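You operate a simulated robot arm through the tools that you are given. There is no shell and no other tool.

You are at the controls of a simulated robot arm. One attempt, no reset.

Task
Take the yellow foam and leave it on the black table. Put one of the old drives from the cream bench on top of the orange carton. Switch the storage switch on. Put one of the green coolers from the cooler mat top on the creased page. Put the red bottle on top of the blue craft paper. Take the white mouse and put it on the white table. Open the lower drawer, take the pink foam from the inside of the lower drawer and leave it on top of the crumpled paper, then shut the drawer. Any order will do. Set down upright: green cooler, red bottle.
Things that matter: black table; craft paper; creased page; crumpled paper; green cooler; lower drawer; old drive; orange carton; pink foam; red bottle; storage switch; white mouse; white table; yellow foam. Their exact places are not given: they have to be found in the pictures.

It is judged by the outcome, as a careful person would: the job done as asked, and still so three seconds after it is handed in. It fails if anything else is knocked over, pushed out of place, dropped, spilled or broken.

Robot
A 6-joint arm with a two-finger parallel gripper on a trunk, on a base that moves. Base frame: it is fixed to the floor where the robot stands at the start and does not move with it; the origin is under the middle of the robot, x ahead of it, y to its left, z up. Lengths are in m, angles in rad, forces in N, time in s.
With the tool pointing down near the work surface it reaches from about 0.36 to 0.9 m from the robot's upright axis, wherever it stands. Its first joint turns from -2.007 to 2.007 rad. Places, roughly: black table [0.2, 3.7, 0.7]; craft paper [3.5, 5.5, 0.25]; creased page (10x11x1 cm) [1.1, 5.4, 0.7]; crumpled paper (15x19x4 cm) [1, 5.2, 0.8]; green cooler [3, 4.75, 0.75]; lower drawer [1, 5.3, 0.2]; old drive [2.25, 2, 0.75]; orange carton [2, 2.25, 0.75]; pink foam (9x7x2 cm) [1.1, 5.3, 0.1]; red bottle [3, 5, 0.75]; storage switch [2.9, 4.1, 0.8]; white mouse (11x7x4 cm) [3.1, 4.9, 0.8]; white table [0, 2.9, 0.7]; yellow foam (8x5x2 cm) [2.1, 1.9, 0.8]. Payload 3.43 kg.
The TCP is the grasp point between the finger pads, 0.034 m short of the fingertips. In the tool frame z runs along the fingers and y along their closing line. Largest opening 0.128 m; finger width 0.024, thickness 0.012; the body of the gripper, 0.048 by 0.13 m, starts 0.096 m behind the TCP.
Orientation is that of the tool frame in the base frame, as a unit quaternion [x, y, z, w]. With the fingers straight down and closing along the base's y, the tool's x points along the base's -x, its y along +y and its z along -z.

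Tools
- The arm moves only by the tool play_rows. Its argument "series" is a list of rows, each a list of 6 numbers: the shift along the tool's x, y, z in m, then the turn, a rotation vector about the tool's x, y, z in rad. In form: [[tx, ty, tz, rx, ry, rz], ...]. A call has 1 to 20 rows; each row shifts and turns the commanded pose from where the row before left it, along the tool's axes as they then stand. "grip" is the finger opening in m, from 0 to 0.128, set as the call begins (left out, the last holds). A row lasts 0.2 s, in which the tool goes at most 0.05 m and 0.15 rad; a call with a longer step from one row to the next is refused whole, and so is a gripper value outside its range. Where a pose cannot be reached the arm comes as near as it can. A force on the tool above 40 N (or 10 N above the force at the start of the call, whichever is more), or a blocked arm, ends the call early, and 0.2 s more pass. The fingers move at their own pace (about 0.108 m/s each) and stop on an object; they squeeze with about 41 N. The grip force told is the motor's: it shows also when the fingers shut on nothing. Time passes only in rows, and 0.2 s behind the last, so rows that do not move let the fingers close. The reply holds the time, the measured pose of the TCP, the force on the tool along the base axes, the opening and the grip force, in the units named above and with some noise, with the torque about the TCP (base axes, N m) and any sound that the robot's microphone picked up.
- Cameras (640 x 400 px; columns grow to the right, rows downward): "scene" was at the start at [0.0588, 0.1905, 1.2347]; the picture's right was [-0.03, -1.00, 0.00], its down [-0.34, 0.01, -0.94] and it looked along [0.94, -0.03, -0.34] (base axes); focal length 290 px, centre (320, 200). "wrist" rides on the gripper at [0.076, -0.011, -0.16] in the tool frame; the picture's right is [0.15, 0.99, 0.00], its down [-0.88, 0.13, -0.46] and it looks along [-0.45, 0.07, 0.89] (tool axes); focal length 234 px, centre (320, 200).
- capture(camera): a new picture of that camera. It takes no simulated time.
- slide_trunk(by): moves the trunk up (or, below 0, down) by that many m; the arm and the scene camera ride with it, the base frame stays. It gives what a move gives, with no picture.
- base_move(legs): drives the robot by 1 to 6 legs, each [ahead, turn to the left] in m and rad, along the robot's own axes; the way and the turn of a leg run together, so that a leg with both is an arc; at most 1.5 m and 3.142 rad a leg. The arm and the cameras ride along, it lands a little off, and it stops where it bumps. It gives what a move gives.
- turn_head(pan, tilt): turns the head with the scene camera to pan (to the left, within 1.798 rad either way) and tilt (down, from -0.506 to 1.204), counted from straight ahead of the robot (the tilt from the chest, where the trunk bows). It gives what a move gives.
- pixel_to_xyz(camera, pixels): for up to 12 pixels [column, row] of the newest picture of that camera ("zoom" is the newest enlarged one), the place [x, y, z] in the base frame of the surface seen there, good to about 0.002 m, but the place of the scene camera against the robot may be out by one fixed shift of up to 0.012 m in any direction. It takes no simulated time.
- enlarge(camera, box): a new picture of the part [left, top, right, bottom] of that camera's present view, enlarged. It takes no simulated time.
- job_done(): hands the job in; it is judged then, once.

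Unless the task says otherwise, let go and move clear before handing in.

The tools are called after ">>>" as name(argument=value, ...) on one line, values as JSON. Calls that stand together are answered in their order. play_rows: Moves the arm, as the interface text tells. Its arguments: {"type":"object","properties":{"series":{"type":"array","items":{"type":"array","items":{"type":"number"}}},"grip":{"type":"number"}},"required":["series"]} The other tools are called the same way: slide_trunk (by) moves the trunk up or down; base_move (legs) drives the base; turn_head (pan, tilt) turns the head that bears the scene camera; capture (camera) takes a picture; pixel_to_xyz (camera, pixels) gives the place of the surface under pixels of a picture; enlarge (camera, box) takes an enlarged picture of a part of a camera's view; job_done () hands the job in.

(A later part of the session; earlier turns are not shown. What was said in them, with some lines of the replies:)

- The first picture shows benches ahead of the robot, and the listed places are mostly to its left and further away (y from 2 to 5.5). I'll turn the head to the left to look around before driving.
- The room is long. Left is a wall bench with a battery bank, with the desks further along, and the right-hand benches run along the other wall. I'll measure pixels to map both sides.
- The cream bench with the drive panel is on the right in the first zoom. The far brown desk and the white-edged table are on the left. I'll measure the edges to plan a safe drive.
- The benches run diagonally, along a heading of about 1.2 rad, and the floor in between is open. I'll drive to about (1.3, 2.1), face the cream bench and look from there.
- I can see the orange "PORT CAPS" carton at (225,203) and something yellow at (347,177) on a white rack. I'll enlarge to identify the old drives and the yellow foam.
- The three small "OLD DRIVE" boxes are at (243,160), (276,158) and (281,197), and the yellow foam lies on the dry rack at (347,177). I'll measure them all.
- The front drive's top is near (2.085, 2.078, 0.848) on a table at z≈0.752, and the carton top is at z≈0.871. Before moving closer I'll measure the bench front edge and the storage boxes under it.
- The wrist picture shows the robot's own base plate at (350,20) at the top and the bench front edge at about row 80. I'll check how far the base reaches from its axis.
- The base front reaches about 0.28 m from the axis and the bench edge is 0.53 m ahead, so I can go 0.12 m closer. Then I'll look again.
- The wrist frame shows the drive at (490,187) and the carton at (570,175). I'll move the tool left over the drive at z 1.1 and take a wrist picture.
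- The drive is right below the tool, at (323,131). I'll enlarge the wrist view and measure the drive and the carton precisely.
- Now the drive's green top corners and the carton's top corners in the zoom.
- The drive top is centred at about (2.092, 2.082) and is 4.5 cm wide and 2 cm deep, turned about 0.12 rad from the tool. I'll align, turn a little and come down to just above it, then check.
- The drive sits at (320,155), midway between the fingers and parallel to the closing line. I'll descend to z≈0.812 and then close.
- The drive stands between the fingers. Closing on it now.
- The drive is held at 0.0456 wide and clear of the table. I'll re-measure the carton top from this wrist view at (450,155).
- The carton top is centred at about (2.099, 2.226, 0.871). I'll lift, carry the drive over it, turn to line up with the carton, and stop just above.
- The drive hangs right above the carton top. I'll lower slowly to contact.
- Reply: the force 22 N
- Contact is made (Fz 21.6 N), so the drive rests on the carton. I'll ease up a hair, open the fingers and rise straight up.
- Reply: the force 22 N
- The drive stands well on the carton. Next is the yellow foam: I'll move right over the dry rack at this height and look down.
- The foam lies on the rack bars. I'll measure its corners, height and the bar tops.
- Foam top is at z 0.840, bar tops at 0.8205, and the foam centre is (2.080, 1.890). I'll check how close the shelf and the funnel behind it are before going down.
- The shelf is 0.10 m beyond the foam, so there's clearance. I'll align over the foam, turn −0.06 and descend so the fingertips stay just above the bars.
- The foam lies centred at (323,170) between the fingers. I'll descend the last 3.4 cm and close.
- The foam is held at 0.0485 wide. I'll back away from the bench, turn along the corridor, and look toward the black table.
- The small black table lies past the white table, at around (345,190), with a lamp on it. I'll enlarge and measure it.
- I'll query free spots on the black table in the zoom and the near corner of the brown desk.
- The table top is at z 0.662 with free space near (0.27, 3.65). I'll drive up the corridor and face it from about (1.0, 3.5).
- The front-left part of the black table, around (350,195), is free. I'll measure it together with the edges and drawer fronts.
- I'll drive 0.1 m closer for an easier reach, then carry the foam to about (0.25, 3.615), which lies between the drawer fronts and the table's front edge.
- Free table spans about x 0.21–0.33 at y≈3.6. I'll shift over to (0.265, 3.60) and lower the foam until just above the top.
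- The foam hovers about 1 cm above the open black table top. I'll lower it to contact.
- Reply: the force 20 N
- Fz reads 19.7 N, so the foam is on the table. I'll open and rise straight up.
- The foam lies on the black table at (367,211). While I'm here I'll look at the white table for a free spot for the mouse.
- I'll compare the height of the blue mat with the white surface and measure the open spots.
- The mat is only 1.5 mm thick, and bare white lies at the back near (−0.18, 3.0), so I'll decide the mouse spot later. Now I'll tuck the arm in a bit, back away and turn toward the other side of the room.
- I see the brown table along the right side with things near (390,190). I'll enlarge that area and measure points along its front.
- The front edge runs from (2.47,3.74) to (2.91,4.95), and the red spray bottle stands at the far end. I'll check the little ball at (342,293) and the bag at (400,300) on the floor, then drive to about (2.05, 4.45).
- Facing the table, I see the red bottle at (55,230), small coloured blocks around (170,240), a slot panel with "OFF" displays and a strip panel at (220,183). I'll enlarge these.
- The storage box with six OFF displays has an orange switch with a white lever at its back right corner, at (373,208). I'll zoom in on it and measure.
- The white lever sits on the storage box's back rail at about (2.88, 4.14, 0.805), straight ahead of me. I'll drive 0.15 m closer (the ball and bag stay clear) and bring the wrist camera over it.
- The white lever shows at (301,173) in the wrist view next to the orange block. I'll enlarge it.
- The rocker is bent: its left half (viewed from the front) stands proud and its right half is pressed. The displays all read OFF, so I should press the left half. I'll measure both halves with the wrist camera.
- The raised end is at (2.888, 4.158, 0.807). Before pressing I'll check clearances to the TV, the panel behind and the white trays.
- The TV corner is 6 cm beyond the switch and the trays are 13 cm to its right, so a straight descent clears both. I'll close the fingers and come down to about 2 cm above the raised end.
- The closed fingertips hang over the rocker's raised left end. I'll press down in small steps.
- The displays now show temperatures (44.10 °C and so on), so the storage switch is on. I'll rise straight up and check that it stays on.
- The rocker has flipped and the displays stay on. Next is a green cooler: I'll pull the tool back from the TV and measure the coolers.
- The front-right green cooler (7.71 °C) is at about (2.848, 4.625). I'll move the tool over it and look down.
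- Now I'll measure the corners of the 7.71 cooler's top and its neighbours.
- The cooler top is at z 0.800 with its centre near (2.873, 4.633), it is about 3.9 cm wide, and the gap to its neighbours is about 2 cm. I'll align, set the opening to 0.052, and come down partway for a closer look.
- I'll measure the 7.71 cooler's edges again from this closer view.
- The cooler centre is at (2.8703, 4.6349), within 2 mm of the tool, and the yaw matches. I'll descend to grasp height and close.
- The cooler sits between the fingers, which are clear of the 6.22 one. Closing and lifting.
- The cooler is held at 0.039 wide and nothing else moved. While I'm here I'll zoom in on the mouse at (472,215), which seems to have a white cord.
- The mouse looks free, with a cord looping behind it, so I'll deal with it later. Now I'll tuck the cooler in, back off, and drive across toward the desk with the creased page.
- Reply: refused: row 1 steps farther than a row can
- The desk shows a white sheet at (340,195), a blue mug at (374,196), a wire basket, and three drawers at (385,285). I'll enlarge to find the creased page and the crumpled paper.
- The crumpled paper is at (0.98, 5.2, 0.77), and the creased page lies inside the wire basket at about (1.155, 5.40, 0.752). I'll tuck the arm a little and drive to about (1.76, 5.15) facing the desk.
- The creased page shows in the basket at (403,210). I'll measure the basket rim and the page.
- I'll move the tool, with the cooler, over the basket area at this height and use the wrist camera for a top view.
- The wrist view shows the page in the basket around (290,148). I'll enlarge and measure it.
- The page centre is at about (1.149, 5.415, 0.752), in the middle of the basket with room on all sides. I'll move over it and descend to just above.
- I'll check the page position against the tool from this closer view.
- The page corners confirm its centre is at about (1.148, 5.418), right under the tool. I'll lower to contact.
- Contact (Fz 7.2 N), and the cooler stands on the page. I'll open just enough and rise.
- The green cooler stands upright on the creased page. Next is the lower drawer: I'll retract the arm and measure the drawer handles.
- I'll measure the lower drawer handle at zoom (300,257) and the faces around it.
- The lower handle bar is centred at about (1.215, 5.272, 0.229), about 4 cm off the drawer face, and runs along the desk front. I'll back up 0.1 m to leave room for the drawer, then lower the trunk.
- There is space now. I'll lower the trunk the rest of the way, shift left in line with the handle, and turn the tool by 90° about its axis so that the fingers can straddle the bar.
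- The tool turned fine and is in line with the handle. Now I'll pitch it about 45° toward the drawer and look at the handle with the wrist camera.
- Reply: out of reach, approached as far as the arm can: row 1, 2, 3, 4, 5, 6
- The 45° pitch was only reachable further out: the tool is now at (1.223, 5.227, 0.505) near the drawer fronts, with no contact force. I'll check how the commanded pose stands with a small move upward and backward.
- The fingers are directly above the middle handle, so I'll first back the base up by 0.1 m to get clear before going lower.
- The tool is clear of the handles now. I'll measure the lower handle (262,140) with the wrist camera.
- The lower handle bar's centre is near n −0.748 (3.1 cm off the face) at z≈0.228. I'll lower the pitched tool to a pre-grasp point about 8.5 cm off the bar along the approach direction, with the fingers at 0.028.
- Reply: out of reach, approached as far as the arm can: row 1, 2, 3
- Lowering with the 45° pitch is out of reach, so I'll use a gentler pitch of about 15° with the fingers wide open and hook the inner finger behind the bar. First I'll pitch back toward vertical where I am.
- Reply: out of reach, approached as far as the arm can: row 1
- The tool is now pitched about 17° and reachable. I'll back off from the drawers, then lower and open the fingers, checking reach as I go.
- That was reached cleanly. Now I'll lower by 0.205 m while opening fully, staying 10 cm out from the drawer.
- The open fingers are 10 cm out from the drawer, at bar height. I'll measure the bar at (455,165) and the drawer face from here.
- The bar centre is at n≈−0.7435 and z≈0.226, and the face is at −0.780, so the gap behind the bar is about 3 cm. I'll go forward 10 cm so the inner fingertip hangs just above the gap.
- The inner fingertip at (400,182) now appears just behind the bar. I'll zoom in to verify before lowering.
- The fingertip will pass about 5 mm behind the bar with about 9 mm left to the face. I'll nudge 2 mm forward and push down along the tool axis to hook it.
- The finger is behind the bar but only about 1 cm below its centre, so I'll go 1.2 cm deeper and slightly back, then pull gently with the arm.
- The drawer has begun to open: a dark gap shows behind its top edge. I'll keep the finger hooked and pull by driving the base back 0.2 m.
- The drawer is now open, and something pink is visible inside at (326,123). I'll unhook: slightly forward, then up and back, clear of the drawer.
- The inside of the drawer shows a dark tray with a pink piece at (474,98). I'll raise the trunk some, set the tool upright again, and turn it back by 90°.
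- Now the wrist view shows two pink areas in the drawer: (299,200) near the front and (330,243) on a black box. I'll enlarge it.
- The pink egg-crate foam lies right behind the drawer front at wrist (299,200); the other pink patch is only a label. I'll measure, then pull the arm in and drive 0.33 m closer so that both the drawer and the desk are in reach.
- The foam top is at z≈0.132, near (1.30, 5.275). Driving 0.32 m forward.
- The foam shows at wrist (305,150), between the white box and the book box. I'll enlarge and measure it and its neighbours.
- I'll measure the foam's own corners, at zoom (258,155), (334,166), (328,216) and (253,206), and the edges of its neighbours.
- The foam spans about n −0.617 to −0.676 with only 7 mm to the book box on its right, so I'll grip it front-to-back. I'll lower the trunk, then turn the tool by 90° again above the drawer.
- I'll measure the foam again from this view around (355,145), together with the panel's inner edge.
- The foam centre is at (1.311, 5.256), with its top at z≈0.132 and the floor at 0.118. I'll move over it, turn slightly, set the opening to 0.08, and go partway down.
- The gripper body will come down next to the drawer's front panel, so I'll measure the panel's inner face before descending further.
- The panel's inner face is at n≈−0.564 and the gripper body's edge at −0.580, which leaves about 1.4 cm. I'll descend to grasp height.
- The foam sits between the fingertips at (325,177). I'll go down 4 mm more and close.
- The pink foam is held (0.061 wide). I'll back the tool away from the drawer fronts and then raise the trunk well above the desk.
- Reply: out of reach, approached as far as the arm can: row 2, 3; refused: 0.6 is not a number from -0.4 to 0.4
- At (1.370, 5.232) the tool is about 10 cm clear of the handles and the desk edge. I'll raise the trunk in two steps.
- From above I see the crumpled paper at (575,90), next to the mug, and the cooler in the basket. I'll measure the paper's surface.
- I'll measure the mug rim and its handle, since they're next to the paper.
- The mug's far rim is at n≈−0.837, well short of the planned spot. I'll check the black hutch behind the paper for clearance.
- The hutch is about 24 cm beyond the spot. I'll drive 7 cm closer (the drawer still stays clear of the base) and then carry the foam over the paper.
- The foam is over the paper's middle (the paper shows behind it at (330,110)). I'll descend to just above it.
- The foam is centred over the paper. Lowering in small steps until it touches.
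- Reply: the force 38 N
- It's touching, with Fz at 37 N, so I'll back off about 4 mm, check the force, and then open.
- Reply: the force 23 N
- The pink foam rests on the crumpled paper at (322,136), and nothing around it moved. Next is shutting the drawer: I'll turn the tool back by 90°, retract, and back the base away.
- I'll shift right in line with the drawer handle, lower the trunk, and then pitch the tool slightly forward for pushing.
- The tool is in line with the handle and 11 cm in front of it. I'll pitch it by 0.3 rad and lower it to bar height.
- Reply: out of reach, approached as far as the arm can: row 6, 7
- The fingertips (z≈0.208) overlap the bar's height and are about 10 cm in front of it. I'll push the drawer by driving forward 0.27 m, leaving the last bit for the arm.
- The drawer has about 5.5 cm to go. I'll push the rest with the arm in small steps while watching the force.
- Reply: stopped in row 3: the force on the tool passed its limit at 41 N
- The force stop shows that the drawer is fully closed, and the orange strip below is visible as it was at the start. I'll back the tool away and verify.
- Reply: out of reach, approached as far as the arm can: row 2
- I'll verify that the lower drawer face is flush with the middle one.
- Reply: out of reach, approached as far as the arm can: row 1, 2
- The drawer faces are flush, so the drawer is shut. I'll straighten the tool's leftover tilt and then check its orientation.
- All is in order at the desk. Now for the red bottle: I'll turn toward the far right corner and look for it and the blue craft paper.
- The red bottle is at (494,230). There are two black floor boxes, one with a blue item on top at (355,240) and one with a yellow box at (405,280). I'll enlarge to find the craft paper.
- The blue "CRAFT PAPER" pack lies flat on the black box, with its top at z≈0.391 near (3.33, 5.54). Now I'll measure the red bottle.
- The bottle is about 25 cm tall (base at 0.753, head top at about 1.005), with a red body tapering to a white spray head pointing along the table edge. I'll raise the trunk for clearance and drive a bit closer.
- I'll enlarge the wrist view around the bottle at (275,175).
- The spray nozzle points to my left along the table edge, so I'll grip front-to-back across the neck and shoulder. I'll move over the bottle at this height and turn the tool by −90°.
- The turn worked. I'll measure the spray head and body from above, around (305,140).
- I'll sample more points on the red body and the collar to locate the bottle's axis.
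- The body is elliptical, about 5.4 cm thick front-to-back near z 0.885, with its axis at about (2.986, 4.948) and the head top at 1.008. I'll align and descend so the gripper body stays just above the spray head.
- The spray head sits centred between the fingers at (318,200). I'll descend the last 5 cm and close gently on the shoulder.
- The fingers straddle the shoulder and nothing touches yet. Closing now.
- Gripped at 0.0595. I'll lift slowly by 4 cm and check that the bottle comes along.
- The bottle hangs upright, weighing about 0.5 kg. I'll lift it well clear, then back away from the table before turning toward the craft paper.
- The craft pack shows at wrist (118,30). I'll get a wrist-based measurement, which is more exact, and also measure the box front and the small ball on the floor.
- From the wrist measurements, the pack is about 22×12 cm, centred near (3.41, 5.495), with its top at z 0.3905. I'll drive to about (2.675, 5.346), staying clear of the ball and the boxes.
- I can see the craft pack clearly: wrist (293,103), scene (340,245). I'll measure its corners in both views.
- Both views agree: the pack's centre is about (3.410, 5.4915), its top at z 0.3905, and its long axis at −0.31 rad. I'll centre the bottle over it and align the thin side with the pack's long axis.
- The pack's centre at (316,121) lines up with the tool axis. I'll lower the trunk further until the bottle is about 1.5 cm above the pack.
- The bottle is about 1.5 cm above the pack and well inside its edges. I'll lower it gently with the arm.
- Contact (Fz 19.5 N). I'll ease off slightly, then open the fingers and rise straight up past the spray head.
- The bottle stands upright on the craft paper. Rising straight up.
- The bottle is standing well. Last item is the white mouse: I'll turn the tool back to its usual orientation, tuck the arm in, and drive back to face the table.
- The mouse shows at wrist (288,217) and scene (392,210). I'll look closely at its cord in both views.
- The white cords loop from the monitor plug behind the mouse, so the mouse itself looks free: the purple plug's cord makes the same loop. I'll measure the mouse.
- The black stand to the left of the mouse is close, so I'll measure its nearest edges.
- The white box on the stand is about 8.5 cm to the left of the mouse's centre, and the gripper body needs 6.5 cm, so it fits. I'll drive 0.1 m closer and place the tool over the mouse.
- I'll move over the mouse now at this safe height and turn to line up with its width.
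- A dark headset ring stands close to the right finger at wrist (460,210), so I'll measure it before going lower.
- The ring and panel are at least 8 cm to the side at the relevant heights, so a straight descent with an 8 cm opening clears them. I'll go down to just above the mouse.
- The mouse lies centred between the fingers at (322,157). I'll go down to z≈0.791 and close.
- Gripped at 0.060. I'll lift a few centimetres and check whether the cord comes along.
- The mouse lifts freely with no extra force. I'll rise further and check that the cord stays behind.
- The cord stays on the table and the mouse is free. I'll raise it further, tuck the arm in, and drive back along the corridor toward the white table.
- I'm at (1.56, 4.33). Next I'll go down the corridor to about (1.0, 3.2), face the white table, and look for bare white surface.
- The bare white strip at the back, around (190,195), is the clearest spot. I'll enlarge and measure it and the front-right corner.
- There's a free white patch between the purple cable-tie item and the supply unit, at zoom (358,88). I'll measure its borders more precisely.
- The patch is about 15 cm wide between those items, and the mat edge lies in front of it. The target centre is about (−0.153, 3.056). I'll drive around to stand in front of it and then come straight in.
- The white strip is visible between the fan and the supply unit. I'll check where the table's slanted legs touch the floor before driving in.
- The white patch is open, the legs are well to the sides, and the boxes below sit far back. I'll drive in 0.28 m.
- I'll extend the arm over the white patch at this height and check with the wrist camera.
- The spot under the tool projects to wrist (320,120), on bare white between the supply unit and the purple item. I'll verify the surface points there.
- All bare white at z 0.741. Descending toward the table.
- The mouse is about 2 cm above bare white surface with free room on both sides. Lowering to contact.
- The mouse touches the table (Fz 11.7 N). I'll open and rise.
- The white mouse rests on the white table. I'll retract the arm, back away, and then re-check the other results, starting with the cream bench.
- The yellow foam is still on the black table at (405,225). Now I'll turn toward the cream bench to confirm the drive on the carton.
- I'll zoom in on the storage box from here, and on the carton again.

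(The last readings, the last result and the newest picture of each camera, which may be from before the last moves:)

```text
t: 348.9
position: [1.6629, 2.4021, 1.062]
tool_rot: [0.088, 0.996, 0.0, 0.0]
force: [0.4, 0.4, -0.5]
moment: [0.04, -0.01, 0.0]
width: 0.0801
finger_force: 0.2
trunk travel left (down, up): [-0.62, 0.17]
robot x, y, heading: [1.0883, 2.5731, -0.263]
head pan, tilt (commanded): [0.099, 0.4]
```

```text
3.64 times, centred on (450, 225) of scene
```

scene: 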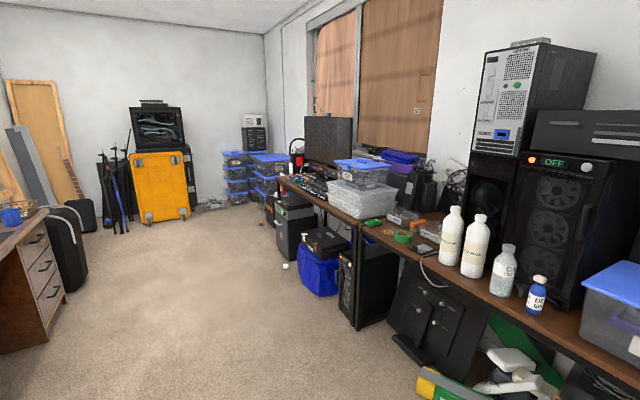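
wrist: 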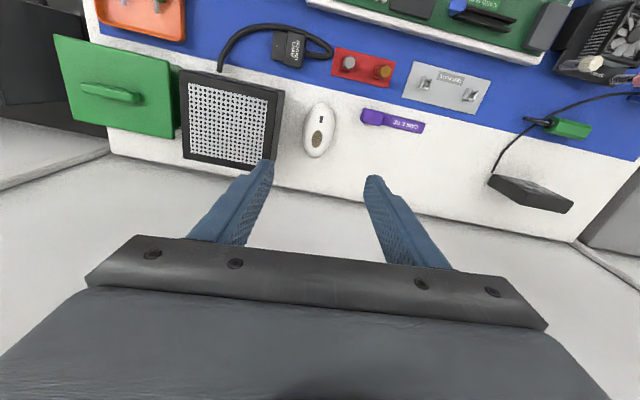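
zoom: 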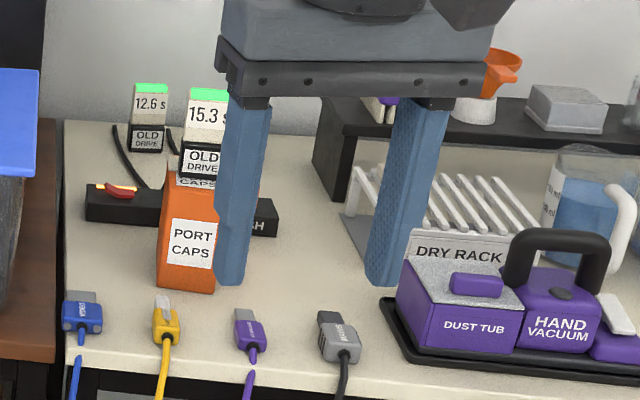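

Everything checks out. The drive stands on the carton, the storage box displays read temperatures, the bottle stands on the blue pack, and the foams, cooler, mouse and shut drawer were each confirmed. The gripper is empty and clear, so I'm handing in.

>>> job_done()

```text
The job is handed in.
```

I finished all seven tasks and handed the job in. I checked each result in the pictures, most of them right after I did them; the verdict on the hand-in isn't back yet.

- **Yellow foam:** it lies on the black table, in the open space in front of the small drawers.
- **Old drive:** the one showing 15.3 s stands on top of the orange carton.
- **Storage switch:** it's on. The storage box's six displays changed from OFF to temperature readings and still showed them at my last look.
- **Green cooler:** the 7.71 °C one stands upright on the creased page, inside the wire basket.
- **Red bottle:** it stands upright on the blue craft paper.
- **White mouse:** it sits on the bare white strip at the back of the white table, between the cable tie and the supply unit. Its cord turned out to belong to the monitor plug and stayed where it was.
- **Lower drawer and pink foam:** the foam from the drawer rests on the crumpled paper. The drawer is shut, flush with the one above it.

I saw nothing knocked over or pushed out of place. The gripper is empty and clear of everything.
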